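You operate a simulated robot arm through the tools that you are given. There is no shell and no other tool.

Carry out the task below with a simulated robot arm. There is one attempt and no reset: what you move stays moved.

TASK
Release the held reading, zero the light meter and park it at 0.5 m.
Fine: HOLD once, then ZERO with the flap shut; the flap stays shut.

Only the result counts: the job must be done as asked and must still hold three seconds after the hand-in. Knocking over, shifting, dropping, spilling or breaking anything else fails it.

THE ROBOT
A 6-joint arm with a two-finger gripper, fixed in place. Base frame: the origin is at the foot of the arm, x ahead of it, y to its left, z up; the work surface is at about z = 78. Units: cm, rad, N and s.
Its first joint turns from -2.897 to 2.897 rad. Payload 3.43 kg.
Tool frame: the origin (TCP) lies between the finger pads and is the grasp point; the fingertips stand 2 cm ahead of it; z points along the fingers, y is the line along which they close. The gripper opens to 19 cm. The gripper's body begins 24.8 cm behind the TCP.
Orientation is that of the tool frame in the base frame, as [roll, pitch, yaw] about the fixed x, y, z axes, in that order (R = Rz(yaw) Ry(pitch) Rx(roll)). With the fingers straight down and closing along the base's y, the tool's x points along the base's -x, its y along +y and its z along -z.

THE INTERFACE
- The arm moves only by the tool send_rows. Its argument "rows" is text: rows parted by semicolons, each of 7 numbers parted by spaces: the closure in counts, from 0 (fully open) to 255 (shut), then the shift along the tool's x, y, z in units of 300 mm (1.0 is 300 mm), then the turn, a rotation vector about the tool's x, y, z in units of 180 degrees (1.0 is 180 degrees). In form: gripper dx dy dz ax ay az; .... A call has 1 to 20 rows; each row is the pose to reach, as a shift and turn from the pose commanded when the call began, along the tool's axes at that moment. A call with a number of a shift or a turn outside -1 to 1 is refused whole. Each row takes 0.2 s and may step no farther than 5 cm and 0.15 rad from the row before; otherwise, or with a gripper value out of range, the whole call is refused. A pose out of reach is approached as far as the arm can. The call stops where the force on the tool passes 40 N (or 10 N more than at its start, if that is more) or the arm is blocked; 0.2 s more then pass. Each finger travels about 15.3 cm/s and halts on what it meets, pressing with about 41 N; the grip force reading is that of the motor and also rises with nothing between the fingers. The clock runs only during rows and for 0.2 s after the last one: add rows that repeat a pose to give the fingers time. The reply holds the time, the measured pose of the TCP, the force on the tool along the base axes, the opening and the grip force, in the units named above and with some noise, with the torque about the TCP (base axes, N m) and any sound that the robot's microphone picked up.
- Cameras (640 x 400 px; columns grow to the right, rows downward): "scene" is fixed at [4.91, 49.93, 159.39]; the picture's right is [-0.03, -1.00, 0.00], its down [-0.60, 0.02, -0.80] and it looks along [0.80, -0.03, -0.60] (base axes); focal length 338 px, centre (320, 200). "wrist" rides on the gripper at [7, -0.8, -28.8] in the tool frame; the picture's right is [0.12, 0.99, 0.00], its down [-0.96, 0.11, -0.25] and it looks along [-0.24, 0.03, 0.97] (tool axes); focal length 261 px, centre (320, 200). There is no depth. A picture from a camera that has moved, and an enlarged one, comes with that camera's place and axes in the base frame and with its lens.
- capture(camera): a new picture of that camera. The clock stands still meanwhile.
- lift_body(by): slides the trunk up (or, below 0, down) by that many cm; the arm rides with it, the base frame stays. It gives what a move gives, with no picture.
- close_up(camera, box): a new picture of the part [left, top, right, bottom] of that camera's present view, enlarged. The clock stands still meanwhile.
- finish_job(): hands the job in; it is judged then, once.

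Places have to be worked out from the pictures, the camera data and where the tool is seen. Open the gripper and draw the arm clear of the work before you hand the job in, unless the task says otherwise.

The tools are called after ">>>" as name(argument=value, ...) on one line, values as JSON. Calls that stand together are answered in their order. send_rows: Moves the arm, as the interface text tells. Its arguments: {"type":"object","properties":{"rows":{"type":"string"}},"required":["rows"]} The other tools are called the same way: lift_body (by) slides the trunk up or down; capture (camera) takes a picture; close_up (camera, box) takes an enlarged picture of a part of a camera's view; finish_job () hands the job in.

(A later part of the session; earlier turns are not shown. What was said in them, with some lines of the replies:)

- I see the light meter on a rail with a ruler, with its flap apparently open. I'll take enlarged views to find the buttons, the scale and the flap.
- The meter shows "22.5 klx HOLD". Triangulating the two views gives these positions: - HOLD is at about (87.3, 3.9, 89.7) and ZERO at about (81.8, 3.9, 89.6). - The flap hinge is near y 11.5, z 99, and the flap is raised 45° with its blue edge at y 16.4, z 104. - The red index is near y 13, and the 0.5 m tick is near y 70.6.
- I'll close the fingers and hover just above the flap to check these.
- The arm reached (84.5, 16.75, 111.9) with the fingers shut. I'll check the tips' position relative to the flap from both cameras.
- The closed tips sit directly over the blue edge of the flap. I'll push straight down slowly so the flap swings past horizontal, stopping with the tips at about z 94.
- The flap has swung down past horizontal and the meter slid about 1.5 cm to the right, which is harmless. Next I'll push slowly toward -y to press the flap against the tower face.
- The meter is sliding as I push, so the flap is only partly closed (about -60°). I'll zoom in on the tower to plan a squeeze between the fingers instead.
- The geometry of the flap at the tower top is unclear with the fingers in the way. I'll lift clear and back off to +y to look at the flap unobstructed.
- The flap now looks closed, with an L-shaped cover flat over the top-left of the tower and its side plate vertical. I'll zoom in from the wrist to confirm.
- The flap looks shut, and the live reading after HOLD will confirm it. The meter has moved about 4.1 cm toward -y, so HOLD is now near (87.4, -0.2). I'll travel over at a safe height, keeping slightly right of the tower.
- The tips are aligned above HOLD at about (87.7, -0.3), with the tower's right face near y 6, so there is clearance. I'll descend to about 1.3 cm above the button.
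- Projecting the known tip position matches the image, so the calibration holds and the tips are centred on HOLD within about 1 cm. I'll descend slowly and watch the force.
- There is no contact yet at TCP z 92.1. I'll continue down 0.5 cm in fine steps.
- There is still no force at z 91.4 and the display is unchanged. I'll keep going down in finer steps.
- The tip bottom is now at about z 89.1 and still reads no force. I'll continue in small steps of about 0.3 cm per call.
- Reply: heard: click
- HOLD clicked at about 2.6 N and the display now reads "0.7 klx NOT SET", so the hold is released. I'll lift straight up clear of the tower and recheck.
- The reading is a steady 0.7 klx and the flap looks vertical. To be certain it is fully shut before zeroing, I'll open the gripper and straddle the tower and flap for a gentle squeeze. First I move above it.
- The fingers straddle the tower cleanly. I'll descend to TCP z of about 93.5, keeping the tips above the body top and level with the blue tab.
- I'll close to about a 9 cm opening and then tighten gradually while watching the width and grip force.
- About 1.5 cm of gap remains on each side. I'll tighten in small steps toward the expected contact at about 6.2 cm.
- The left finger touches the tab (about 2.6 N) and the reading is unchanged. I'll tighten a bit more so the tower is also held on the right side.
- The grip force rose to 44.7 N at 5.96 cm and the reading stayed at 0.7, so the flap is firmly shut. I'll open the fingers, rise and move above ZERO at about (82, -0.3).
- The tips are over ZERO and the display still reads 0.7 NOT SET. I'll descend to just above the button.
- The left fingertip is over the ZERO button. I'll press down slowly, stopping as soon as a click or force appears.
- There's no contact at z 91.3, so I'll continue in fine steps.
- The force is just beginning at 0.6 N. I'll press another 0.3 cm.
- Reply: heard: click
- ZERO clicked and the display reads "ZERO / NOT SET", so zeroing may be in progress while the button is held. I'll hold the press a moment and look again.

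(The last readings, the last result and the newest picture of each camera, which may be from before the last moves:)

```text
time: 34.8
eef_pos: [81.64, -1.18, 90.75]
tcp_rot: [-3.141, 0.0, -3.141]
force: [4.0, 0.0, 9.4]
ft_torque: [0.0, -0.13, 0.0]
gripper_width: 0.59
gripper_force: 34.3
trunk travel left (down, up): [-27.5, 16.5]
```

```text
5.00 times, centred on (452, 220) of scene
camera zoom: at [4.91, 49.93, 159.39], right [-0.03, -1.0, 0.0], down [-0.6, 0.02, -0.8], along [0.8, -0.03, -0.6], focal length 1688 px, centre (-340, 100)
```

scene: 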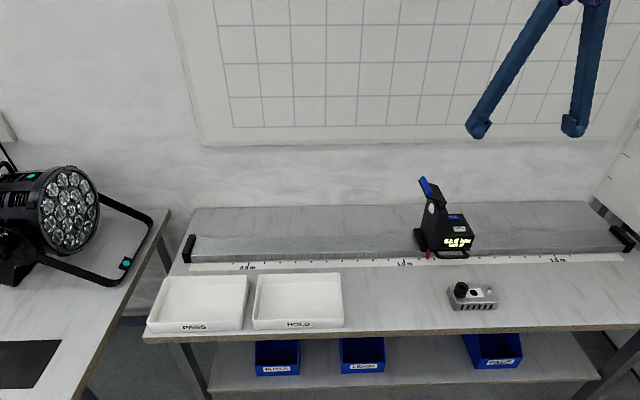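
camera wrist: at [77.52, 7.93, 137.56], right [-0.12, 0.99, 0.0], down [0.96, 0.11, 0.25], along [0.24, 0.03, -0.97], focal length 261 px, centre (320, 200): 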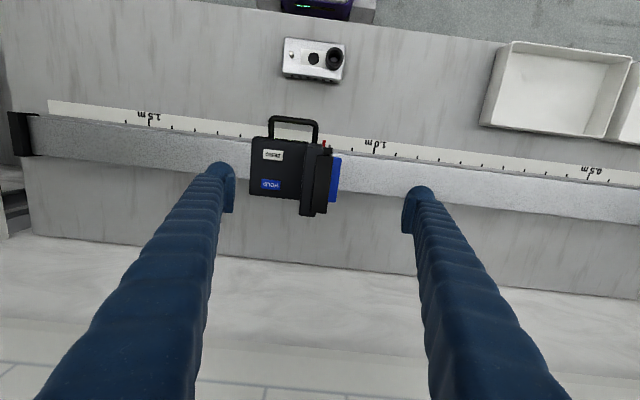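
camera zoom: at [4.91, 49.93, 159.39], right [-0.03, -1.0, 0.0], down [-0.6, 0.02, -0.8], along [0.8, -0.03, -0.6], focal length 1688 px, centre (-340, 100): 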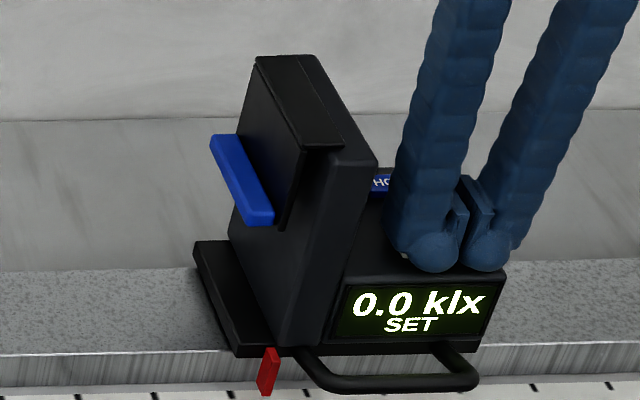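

The display shows "0.0 klx SET", so zeroing succeeded. I'll lift straight up, then move to the right of the meter to prepare to push it along the rail.

>>> send_rows(rows="255 0 0 -0.03 0 0 0; 255 0 0 -0.1 0 0 0; 255 0 0 -0.2 0 0 0; 255 0 0 -0.33 0 0 0; 255 0 0 -0.45 0 0 0; 255 0 -0.1 -0.5 0 0 0; 255 0.02 -0.22 -0.5 0 0 0; 255 0.04 -0.34 -0.5 0 0 0; 255 0.04 -0.34 -0.5 0 0 0")

>>> capture(camera="wrist")

>>> capture(camera="scene")

>>> close_up(camera="scene", box=[420, 180, 484, 260])

```text
time: 36.8
eef_pos: [80.57, -11.48, 105.57]
tcp_rot: [-3.14, -0.001, 3.141]
force: [1.3, -0.7, -0.8]
ft_torque: [0.07, 0.0, 0.02]
gripper_width: 0.0
gripper_force: 34.6
trunk travel left (down, up): [-27.5, 16.5]
```

```text
taken
camera wrist: at [73.7, -12.3, 134.29], right [-0.12, 0.99, 0.0], down [0.96, 0.11, 0.25], along [0.24, 0.03, -0.97], focal length 261 px, centre (320, 200)
```

wrist: 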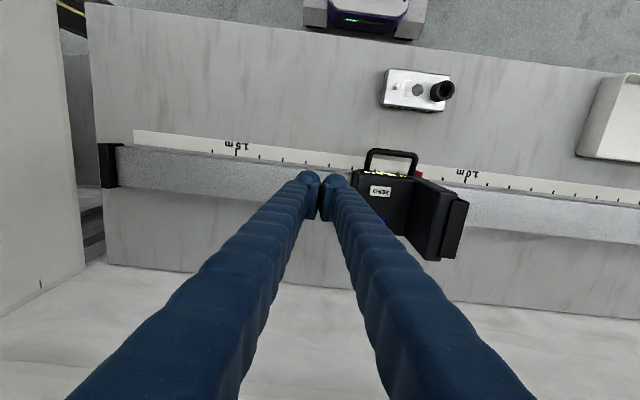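

```text
taken
```

scene: 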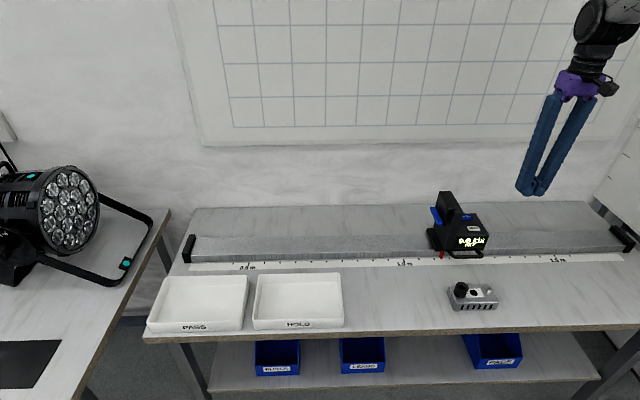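

```text
5.00 times, centred on (452, 220) of scene
camera zoom: at [4.91, 49.93, 159.39], right [-0.03, -1.0, 0.0], down [-0.6, 0.02, -0.8], along [0.8, -0.03, -0.6], focal length 1688 px, centre (-340, 100)
```

zoom: 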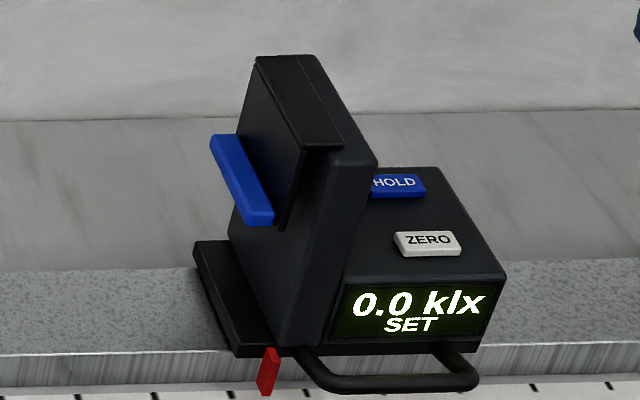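

The display still reads 0.0 SET. The body's right face is at y of about -4.5, and the tool is at y -11.5. I'll descend beside the body to TCP z 87.

>>> send_rows(rows="255 0 0 0.12 0 0 0; 255 0 0 0.24 0 0 0; 255 0 0 0.36 0 0 0; 255 0 0 0.46 0 0 0; 255 0 0 0.54 0 0 0; 255 0 0 0.59 0 0 0; 255 0 0 0.617 0 0 0; 255 0 0 0.617 0 0 0")

>>> close_up(camera="wrist", box=[220, 100, 460, 250])

>>> close_up(camera="scene", box=[420, 170, 532, 270])

```text
time: 38.6
eef_pos: [80.42, -11.37, 87.25]
tcp_rot: [-3.141, 0.0, 3.141]
force: [0.3, -0.8, 0.2]
ft_torque: [0.03, 0.0, 0.0]
gripper_width: 0.0
gripper_force: 34.5
trunk travel left (down, up): [-27.5, 16.5]
```

```text
2.67 times, centred on (340, 175) of wrist
camera zoom: at [73.59, -12.14, 115.98], right [-0.12, 0.99, 0.0], down [0.96, 0.11, 0.25], along [0.25, 0.03, -0.97], focal length 695 px, centre (267, 267)
```

zoom: 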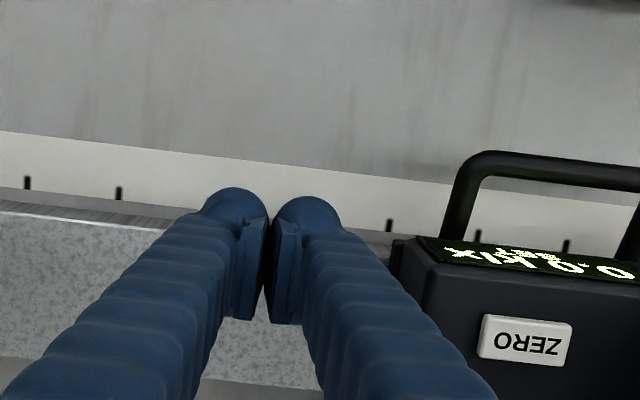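

```text
4.00 times, centred on (476, 220) of scene
camera zoom: at [4.91, 49.93, 159.39], right [-0.03, -1.0, 0.0], down [-0.6, 0.02, -0.8], along [0.8, -0.03, -0.6], focal length 1350 px, centre (-304, 120)
```

zoom: 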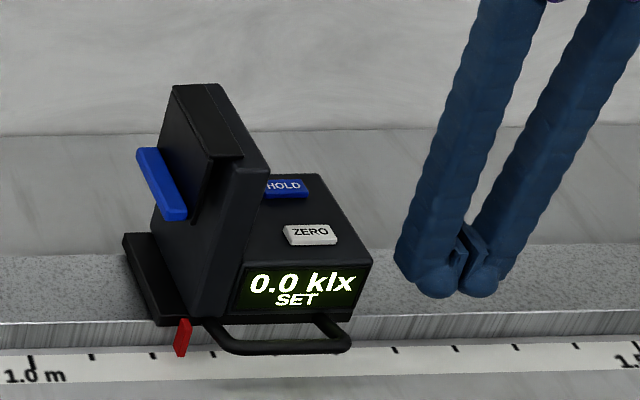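

Clear and positioned beside the body. I'll push slowly by about 6 cm toward +y and check how the meter follows and whether it coasts.

>>> send_rows(rows="255 0 0.033 0 0 0 0; 255 0 0.067 0 0 0 0; 255 0 0.1 0 0 0 0; 255 0 0.133 0 0 0 0; 255 0 0.167 0 0 0 0; 255 0 0.2 0 0 0 0")

>>> close_up(camera="wrist", box=[220, 100, 460, 250])

>>> close_up(camera="scene", box=[400, 170, 512, 270])

```text
time: 40.0
eef_pos: [80.5, -5.48, 87.18]
tcp_rot: [3.141, 0.002, -3.141]
force: [0.4, -0.1, -0.3]
ft_torque: [-0.01, -0.01, -0.03]
gripper_width: 0.0
gripper_force: 34.3
trunk travel left (down, up): [-27.5, 16.5]
```

```text
2.67 times, centred on (340, 175) of wrist
camera zoom: at [73.6, -6.24, 115.93], right [-0.12, 0.99, 0.0], down [0.96, 0.11, 0.25], along [0.24, 0.03, -0.97], focal length 695 px, centre (267, 267)
```

zoom: 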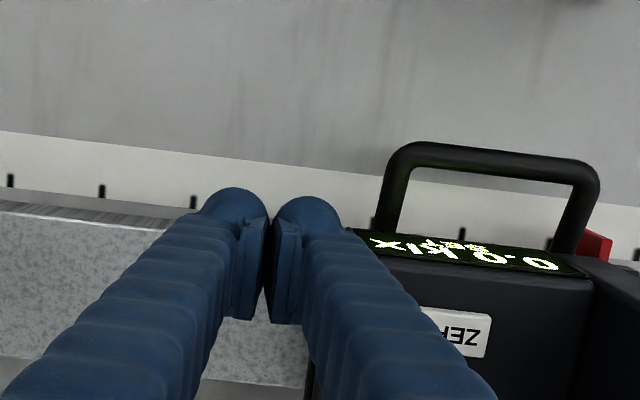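

```text
4.00 times, centred on (456, 220) of scene
camera zoom: at [4.91, 49.93, 159.39], right [-0.03, -1.0, 0.0], down [-0.6, 0.02, -0.8], along [0.8, -0.03, -0.6], focal length 1350 px, centre (-224, 120)
```

zoom: 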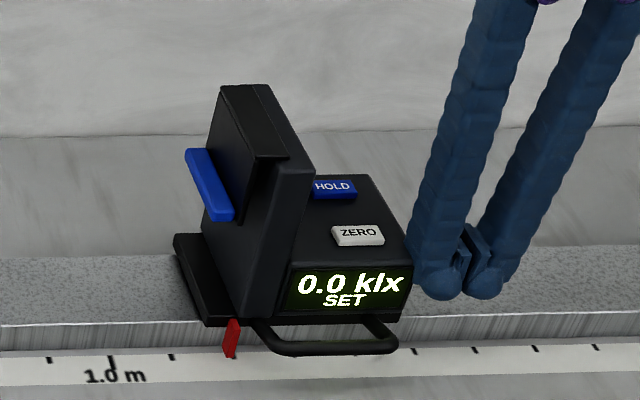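

The meter follows the finger and the display still reads 0.0 SET. The index now reads about 1.10 m with TCP y at -5.5. I'll push about 27 cm further at moderate speed, slowing at the end.

>>> send_rows(rows="255 0 0.03 0 0 0 0; 255 0 0.07 0 0 0 0; 255 0 0.12 0 0 0 0; 255 0 0.17 0 0 0 0; 255 0 0.22 0 0 0 0; 255 0 0.27 0 0 0 0; 255 0 0.32 0 0 0 0; 255 0 0.37 0 0 0 0; 255 0 0.42 0 0 0 0; 255 0 0.47 0 0 0 0; 255 0 0.52 0 0 0 0; 255 0 0.57 0 0 0 0; 255 0 0.62 0 0 0 0; 255 0 0.67 0 0 0 0; 255 0 0.72 0 0 0 0; 255 0 0.77 0 0 0 0; 255 0 0.82 0 0 0 0; 255 0 0.86 0 0 0 0; 255 0 0.89 0 0 0 0; 255 0 0.91 0 0 0 0")

>>> capture(camera="scene")

>>> close_up(camera="wrist", box=[220, 100, 460, 250])

```text
time: 44.2
eef_pos: [80.45, 21.89, 87.21]
tcp_rot: [3.141, 0.0, -3.14]
force: [-0.5, -0.7, -0.2]
ft_torque: [0.04, -0.06, 0.01]
gripper_width: 0.01
gripper_force: 35.0
trunk travel left (down, up): [-27.5, 16.5]
```

```text
taken
```

scene: 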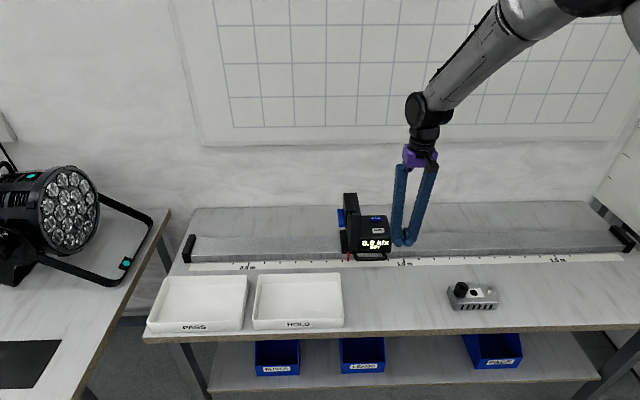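

```text
2.67 times, centred on (340, 175) of wrist
camera zoom: at [73.64, 21.12, 116.01], right [-0.12, 0.99, 0.0], down [0.96, 0.11, 0.25], along [0.24, 0.03, -0.97], focal length 695 px, centre (267, 267)
```

zoom: 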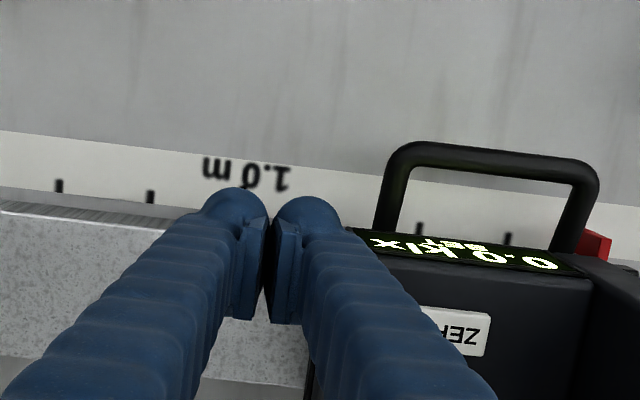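

The meter stays against the finger with no coasting. I'll read the index position against the scale.

>>> close_up(camera="scene", box=[310, 220, 420, 290])

>>> close_up(camera="scene", box=[220, 240, 320, 290])

```text
5.71 times, centred on (365, 255) of scene
camera zoom: at [4.91, 49.93, 159.39], right [-0.03, -1.0, 0.0], down [-0.6, 0.02, -0.8], along [0.8, -0.03, -0.6], focal length 1929 px, centre (63, -114)
```

zoom: 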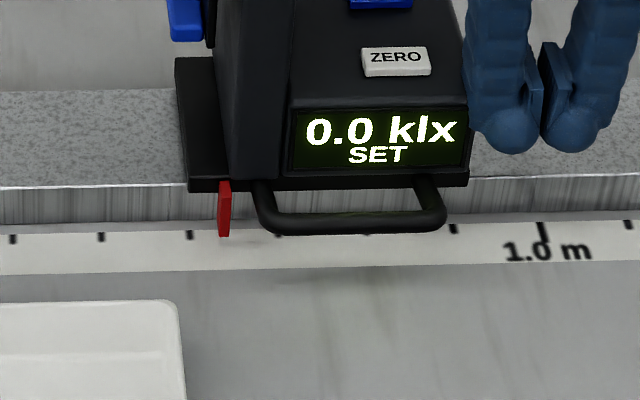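

```text
6.40 times, centred on (270, 265) of scene
camera zoom: at [4.91, 49.93, 159.39], right [-0.03, -1.0, 0.0], down [-0.6, 0.02, -0.8], along [0.8, -0.03, -0.6], focal length 2160 px, centre (640, -216)
```

zoom: 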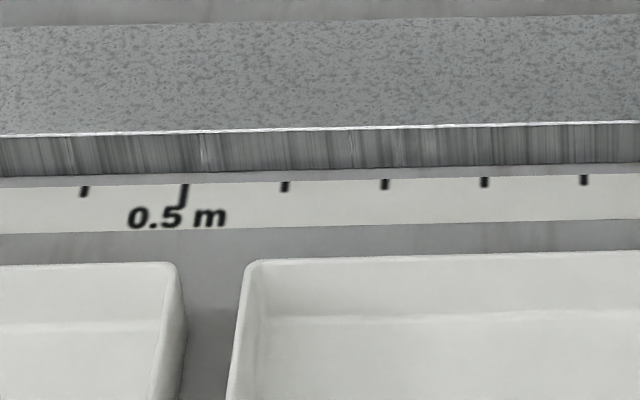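

The index reads about 0.82 m. Correcting for parallax (pointer about 1.2 cm above the scale), another 31.7 cm or so is needed, ending at TCP y of about 53.6. I'll push 28 cm now, slowing at the end, then refine.

>>> send_rows(rows="255 0 0.03 0 0 0 0; 255 0 0.07 0 0 0 0; 255 0 0.12 0 0 0 0; 255 0 0.17 0 0 0 0; 255 0 0.22 0 0 0 0; 255 0 0.27 0 0 0 0; 255 0 0.32 0 0 0 0; 255 0 0.37 0 0 0 0; 255 0 0.42 0 0 0 0; 255 0 0.47 0 0 0 0; 255 0 0.52 0 0 0 0; 255 0 0.57 0 0 0 0; 255 0 0.62 0 0 0 0; 255 0 0.67 0 0 0 0; 255 0 0.72 0 0 0 0; 255 0 0.77 0 0 0 0; 255 0 0.82 0 0 0 0; 255 0 0.87 0 0 0 0; 255 0 0.905 0 0 0 0; 255 0 0.925 0 0 0 0")

>>> capture(camera="scene")

>>> close_up(camera="scene", box=[220, 220, 330, 290])

```text
time: 48.4
eef_pos: [80.48, 49.6, 87.25]
tcp_rot: [3.142, 0.0, 3.139]
force: [0.6, -2.6, -0.7]
ft_torque: [-0.01, -0.02, 0.0]
gripper_width: 0.03
gripper_force: 34.2
trunk travel left (down, up): [-27.5, 16.5]
```

```text
taken
```

scene: 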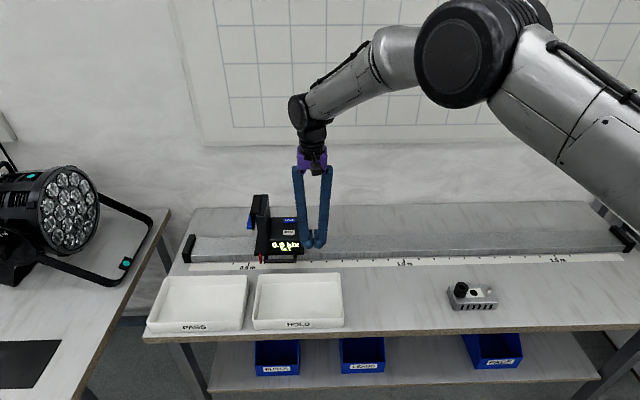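

```text
5.71 times, centred on (275, 255) of scene
camera zoom: at [4.91, 49.93, 159.39], right [-0.03, -1.0, 0.0], down [-0.6, 0.02, -0.8], along [0.8, -0.03, -0.6], focal length 1929 px, centre (577, -114)
```

zoom: 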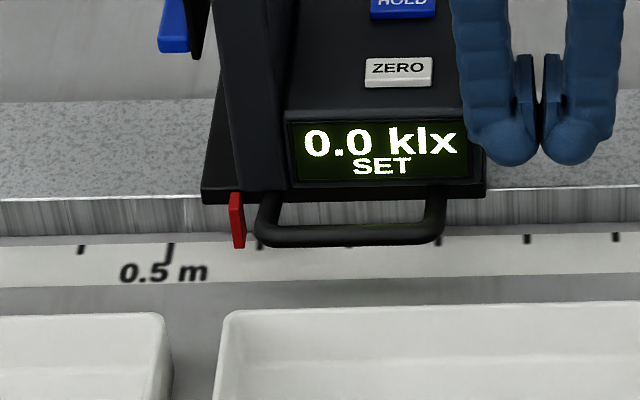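

The index needs about 4.0 cm more. I'll push 3.5 cm slowly and then re-measure.

>>> send_rows(rows="255 0 0.01 0 0 0 0; 255 0 0.02 0 0 0 0; 255 0 0.03 0 0 0 0; 255 0 0.04 0 0 0 0; 255 0 0.05 0 0 0 0; 255 0 0.06 0 0 0 0; 255 0 0.07 0 0 0 0; 255 0 0.08 0 0 0 0; 255 0 0.09 0 0 0 0; 255 0 0.1 0 0 0 0; 255 0 0.11 0 0 0 0; 255 0 0.115 0 0 0 0; 255 0 0.115 0 0 0 0")

>>> close_up(camera="scene", box=[220, 220, 330, 290])

>>> capture(camera="wrist")

```text
time: 51.2
eef_pos: [80.59, 53.09, 87.22]
tcp_rot: [-3.14, -0.002, -3.142]
force: [-0.3, -1.3, -2.1]
ft_torque: [0.04, 0.02, 0.04]
gripper_width: 0.0
gripper_force: 34.3
trunk travel left (down, up): [-27.5, 16.5]
```

```text
5.71 times, centred on (275, 255) of scene
camera zoom: at [4.91, 49.93, 159.39], right [-0.03, -1.0, 0.0], down [-0.6, 0.02, -0.8], along [0.8, -0.03, -0.6], focal length 1929 px, centre (577, -114)
```

zoom: 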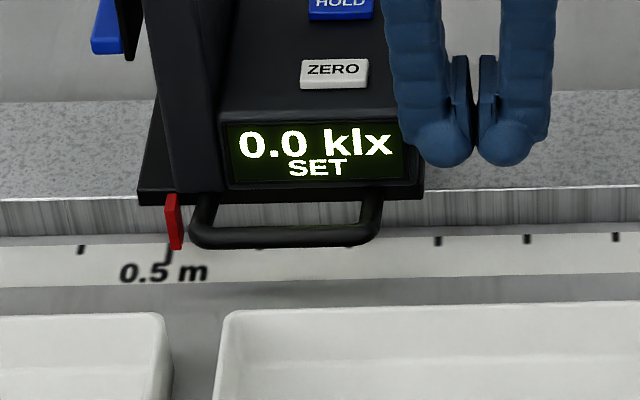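

```text
taken
camera wrist: at [73.63, 52.27, 115.98], right [-0.12, 0.99, 0.0], down [0.96, 0.11, 0.25], along [0.24, 0.03, -0.97], focal length 261 px, centre (320, 200)
```

wrist: 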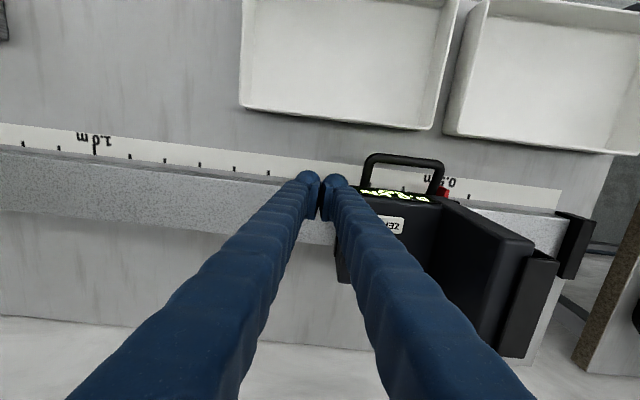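

The index is very near the 0.5 m mark. I'll take a tight zoom to measure the remaining offset.

>>> close_up(camera="scene", box=[232, 245, 272, 275])

>>> close_up(camera="wrist", box=[350, 150, 510, 250])

```text
13.33 times, centred on (252, 260) of scene
camera zoom: at [4.91, 49.93, 159.39], right [-0.03, -1.0, 0.0], down [-0.6, 0.02, -0.8], along [0.8, -0.03, -0.6], focal length 4500 px, centre (1227, -600)
```

zoom: 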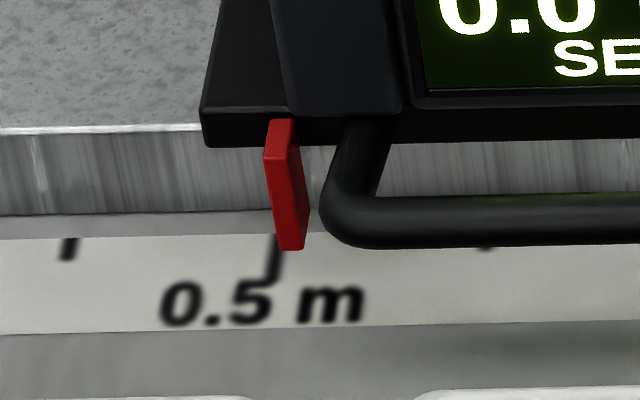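

```text
4.00 times, centred on (430, 200) of wrist
camera zoom: at [73.63, 52.27, 115.98], right [-0.12, 0.99, 0.0], down [0.96, 0.11, 0.25], along [0.24, 0.03, -0.97], focal length 1043 px, centre (-120, 200)
```

zoom: 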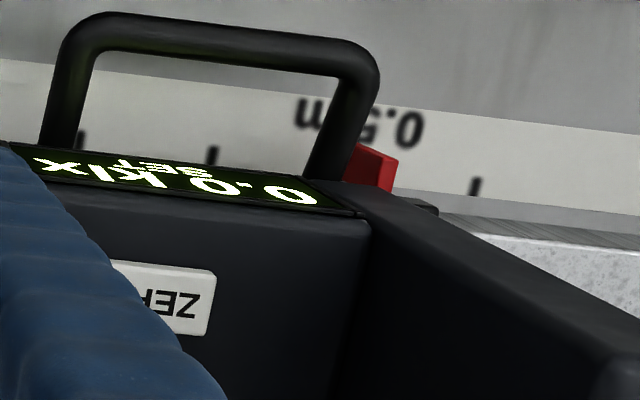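

The remaining offset is about 0.65 cm after parallax. I'll push another 0.5 cm and re-measure before any last correction.

>>> send_rows(rows="255 0 0.004 0 0 0 0; 255 0 0.008 0 0 0 0; 255 0 0.012 0 0 0 0; 255 0 0.0167 0 0 0 0; 255 0 0.0167 0 0 0 0")

>>> close_up(camera="scene", box=[232, 245, 272, 275])

>>> close_up(camera="wrist", box=[410, 165, 490, 215])

```text
time: 52.4
eef_pos: [80.48, 53.51, 87.28]
tcp_rot: [3.142, -0.001, -3.14]
force: [-1.4, -2.1, -0.6]
ft_torque: [0.01, -0.03, 0.03]
gripper_width: 0.02
gripper_force: 34.0
trunk travel left (down, up): [-27.5, 16.5]
```

```text
13.33 times, centred on (252, 260) of scene
camera zoom: at [4.91, 49.93, 159.39], right [-0.03, -1.0, 0.0], down [-0.6, 0.02, -0.8], along [0.8, -0.03, -0.6], focal length 4500 px, centre (1227, -600)
```

zoom: 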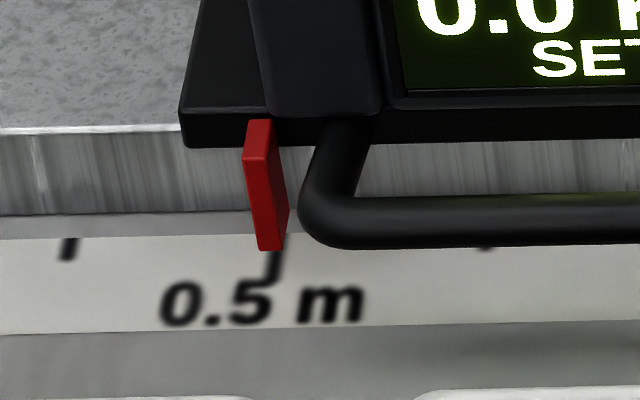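

```text
8.00 times, centred on (450, 190) of wrist
camera zoom: at [73.64, 52.76, 115.95], right [-0.12, 0.99, 0.0], down [0.96, 0.11, 0.25], along [0.24, 0.03, -0.97], focal length 2085 px, centre (-720, 280)
```

zoom: 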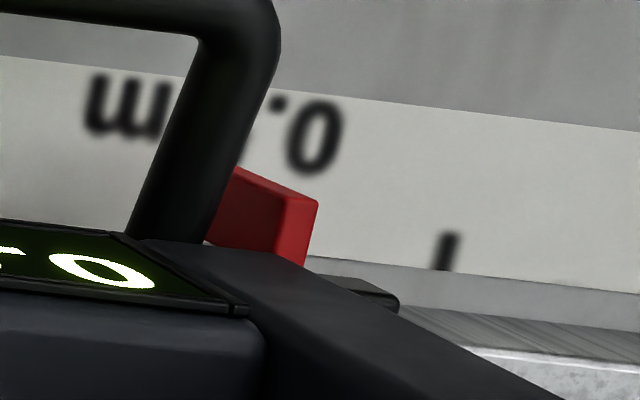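

Both cameras now agree that the index is only about 0.2 cm short of the 0.5 m tick. I'll push 0.2 cm more, gently.

>>> send_rows(rows="255 0 0.003 0 0 0 0; 255 0 0.0065 0 0 0 0; 255 0 0.0065 0 0 0 0")

>>> close_up(camera="scene", box=[232, 245, 272, 275])

>>> close_up(camera="wrist", box=[410, 165, 490, 215])

```text
time: 53.2
eef_pos: [80.52, 53.87, 87.26]
tcp_rot: [3.141, 0.0, 3.141]
force: [-0.7, -1.9, -0.4]
ft_torque: [0.04, -0.03, -0.01]
gripper_width: 0.0
gripper_force: 34.6
trunk travel left (down, up): [-27.5, 16.5]
```

```text
13.33 times, centred on (252, 260) of scene
camera zoom: at [4.91, 49.93, 159.39], right [-0.03, -1.0, 0.0], down [-0.6, 0.02, -0.8], along [0.8, -0.03, -0.6], focal length 4500 px, centre (1227, -600)
```

zoom: 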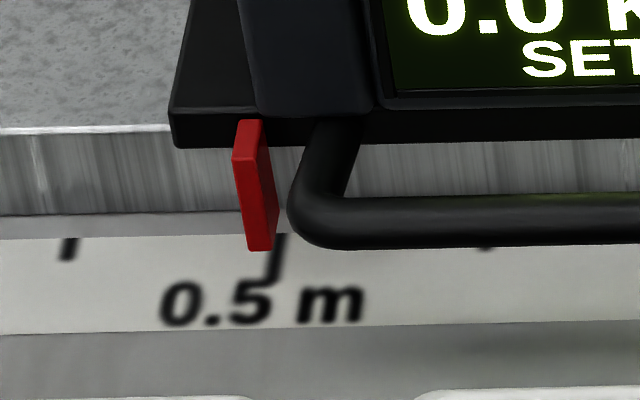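

```text
8.00 times, centred on (450, 190) of wrist
camera zoom: at [73.66, 52.99, 115.96], right [-0.12, 0.99, 0.0], down [0.96, 0.11, 0.25], along [0.25, 0.03, -0.97], focal length 2085 px, centre (-720, 280)
```

zoom: 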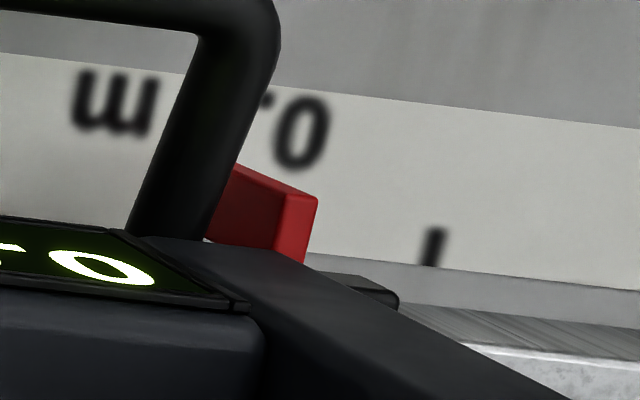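

The index is aligned with the 0.5 m tick to within about 1 mm in both views. I'll back the finger away toward -y first, then rise, and open the gripper once clear.

>>> send_rows(rows="255 0 -0.02 0 0 0 0; 255 0 -0.06 0 0 0 0; 255 0 -0.12 0 0 0 0; 255 0 -0.2 0 0 0 0; 255 0 -0.24 -0.1 0 0 0; 255 0 -0.26 -0.22 0 0 0; 255 0 -0.28 -0.36 0 0 0; 255 0 -0.3 -0.5 0 0 0; 255 0 -0.32 -0.64 0 0 0; 200 0.05 -0.42 -0.7 0 0 0; 100 0.1 -0.54 -0.75 0 0 0; 0 0.15 -0.66 -0.8 0 0 0; 0 0.2 -0.78 -0.85 0 0 0; 0 0.25 -0.9 -0.9 0 0 0; 0 0.25 -0.9 -0.9 0 0 0; 0 0.25 -0.9 -0.9 0 0 0")

>>> capture(camera="scene")

>>> close_up(camera="scene", box=[232, 245, 272, 275])

>>> close_up(camera="scene", box=[220, 180, 330, 280])

>>> capture(camera="wrist")

```text
time: 56.6
eef_pos: [73.12, 26.74, 114.1]
tcp_rot: [3.141, 0.0, 3.14]
force: [-0.9, -0.4, 0.6]
ft_torque: [-0.09, -0.04, 0.0]
gripper_width: 19.0
gripper_force: 0.0
trunk travel left (down, up): [-27.5, 16.5]
```

```text
taken
```

scene: 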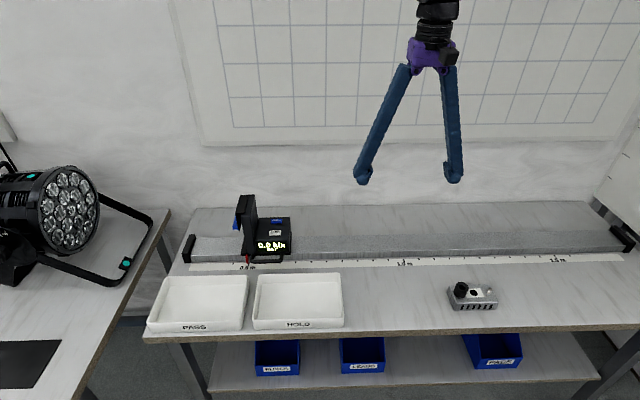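

```text
13.33 times, centred on (252, 260) of scene
camera zoom: at [4.91, 49.93, 159.39], right [-0.03, -1.0, 0.0], down [-0.6, 0.02, -0.8], along [0.8, -0.03, -0.6], focal length 4500 px, centre (1227, -600)
```

zoom: 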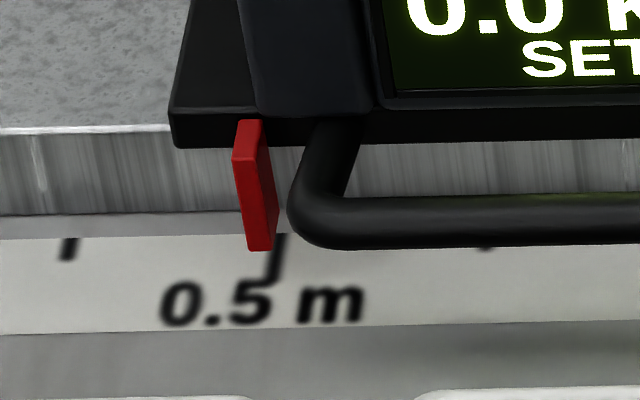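

```text
4.00 times, centred on (275, 230) of scene
camera zoom: at [4.91, 49.93, 159.39], right [-0.03, -1.0, 0.0], down [-0.6, 0.02, -0.8], along [0.8, -0.03, -0.6], focal length 1350 px, centre (500, 80)
```

zoom: 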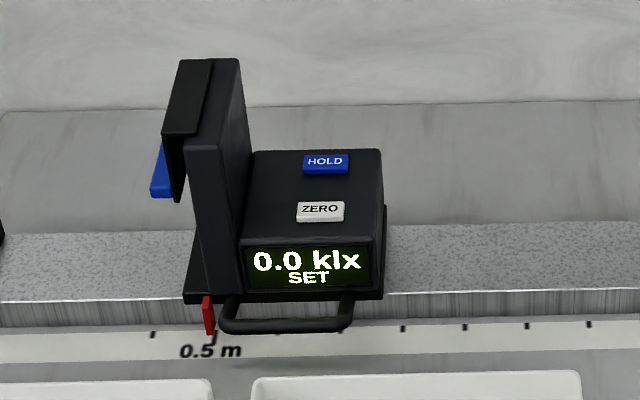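

```text
taken
camera wrist: at [66.16, 25.91, 142.96], right [-0.12, 0.99, 0.0], down [0.96, 0.12, 0.25], along [0.25, 0.03, -0.97], focal length 261 px, centre (320, 200)
```

wrist: 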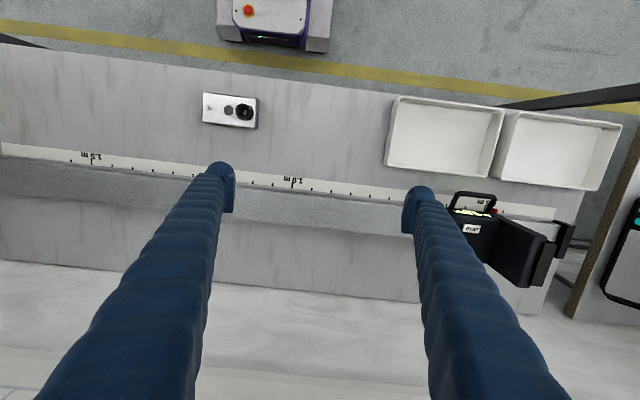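

The index stayed put and the display reads 0.0 klx SET. I'll take one last close look at the flap before handing in.

>>> close_up(camera="scene", box=[228, 188, 276, 238])

>>> close_up(camera="wrist", box=[440, 180, 590, 300])

```text
8.00 times, centred on (252, 213) of scene
camera zoom: at [4.91, 49.93, 159.39], right [-0.03, -1.0, 0.0], down [-0.6, 0.02, -0.8], along [0.8, -0.03, -0.6], focal length 2700 px, centre (864, 96)
```

zoom: 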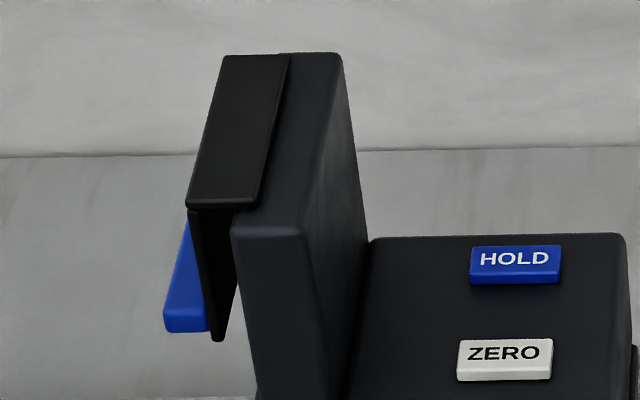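

```text
3.33 times, centred on (515, 240) of wrist
camera zoom: at [66.16, 25.91, 142.96], right [-0.12, 0.99, 0.0], down [0.96, 0.12, 0.25], along [0.25, 0.03, -0.97], focal length 869 px, centre (-330, 67)
```

zoom: 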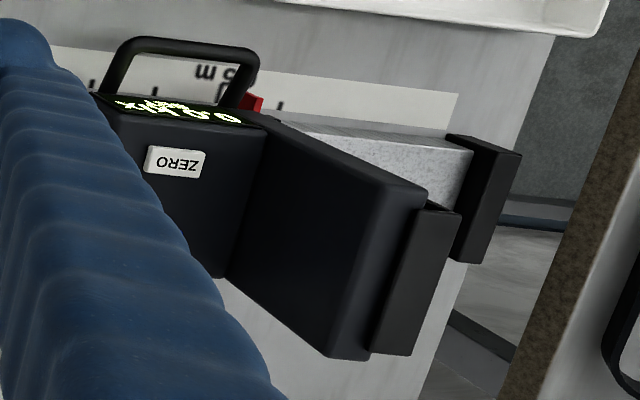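

The flap hangs vertical against the sensor face and the display holds "0.0 klx SET". The index is at the 0.5 m tick, and the trays and the silver box are untouched. The gripper is open and the arm is clear, so I'm handing in the job.

>>> finish_job()

```text
The job is handed in.
```

I released the held reading, zeroed the meter with the flap shut, and parked it at 0.5 m, and I've handed the job in. The hand-in reply gave no verdict, so I don't know how it was judged.

- **Flap:** I shut it before pressing any button. I then squeezed it against the tower at about 45 N, and the reading didn't change. In the last close-up it was still down over the sensor.
- **HOLD:** I pressed it once. It clicked, and the display went from "22.5 klx HOLD" to "0.7 klx NOT SET".
- **ZERO:** I pressed it once with the flap shut. The display changed to "0.0 klx SET" and still showed that in the last picture.
- **Position:** I pushed the meter along the rail by its body. By my measurements from both cameras, the red pointer is within about 1 mm of the 0.5 m tick. It didn't move when I backed the arm away.

In the last pictures the trays and the silver box looked unmoved. I opened the gripper and drew the arm clear before handing in.
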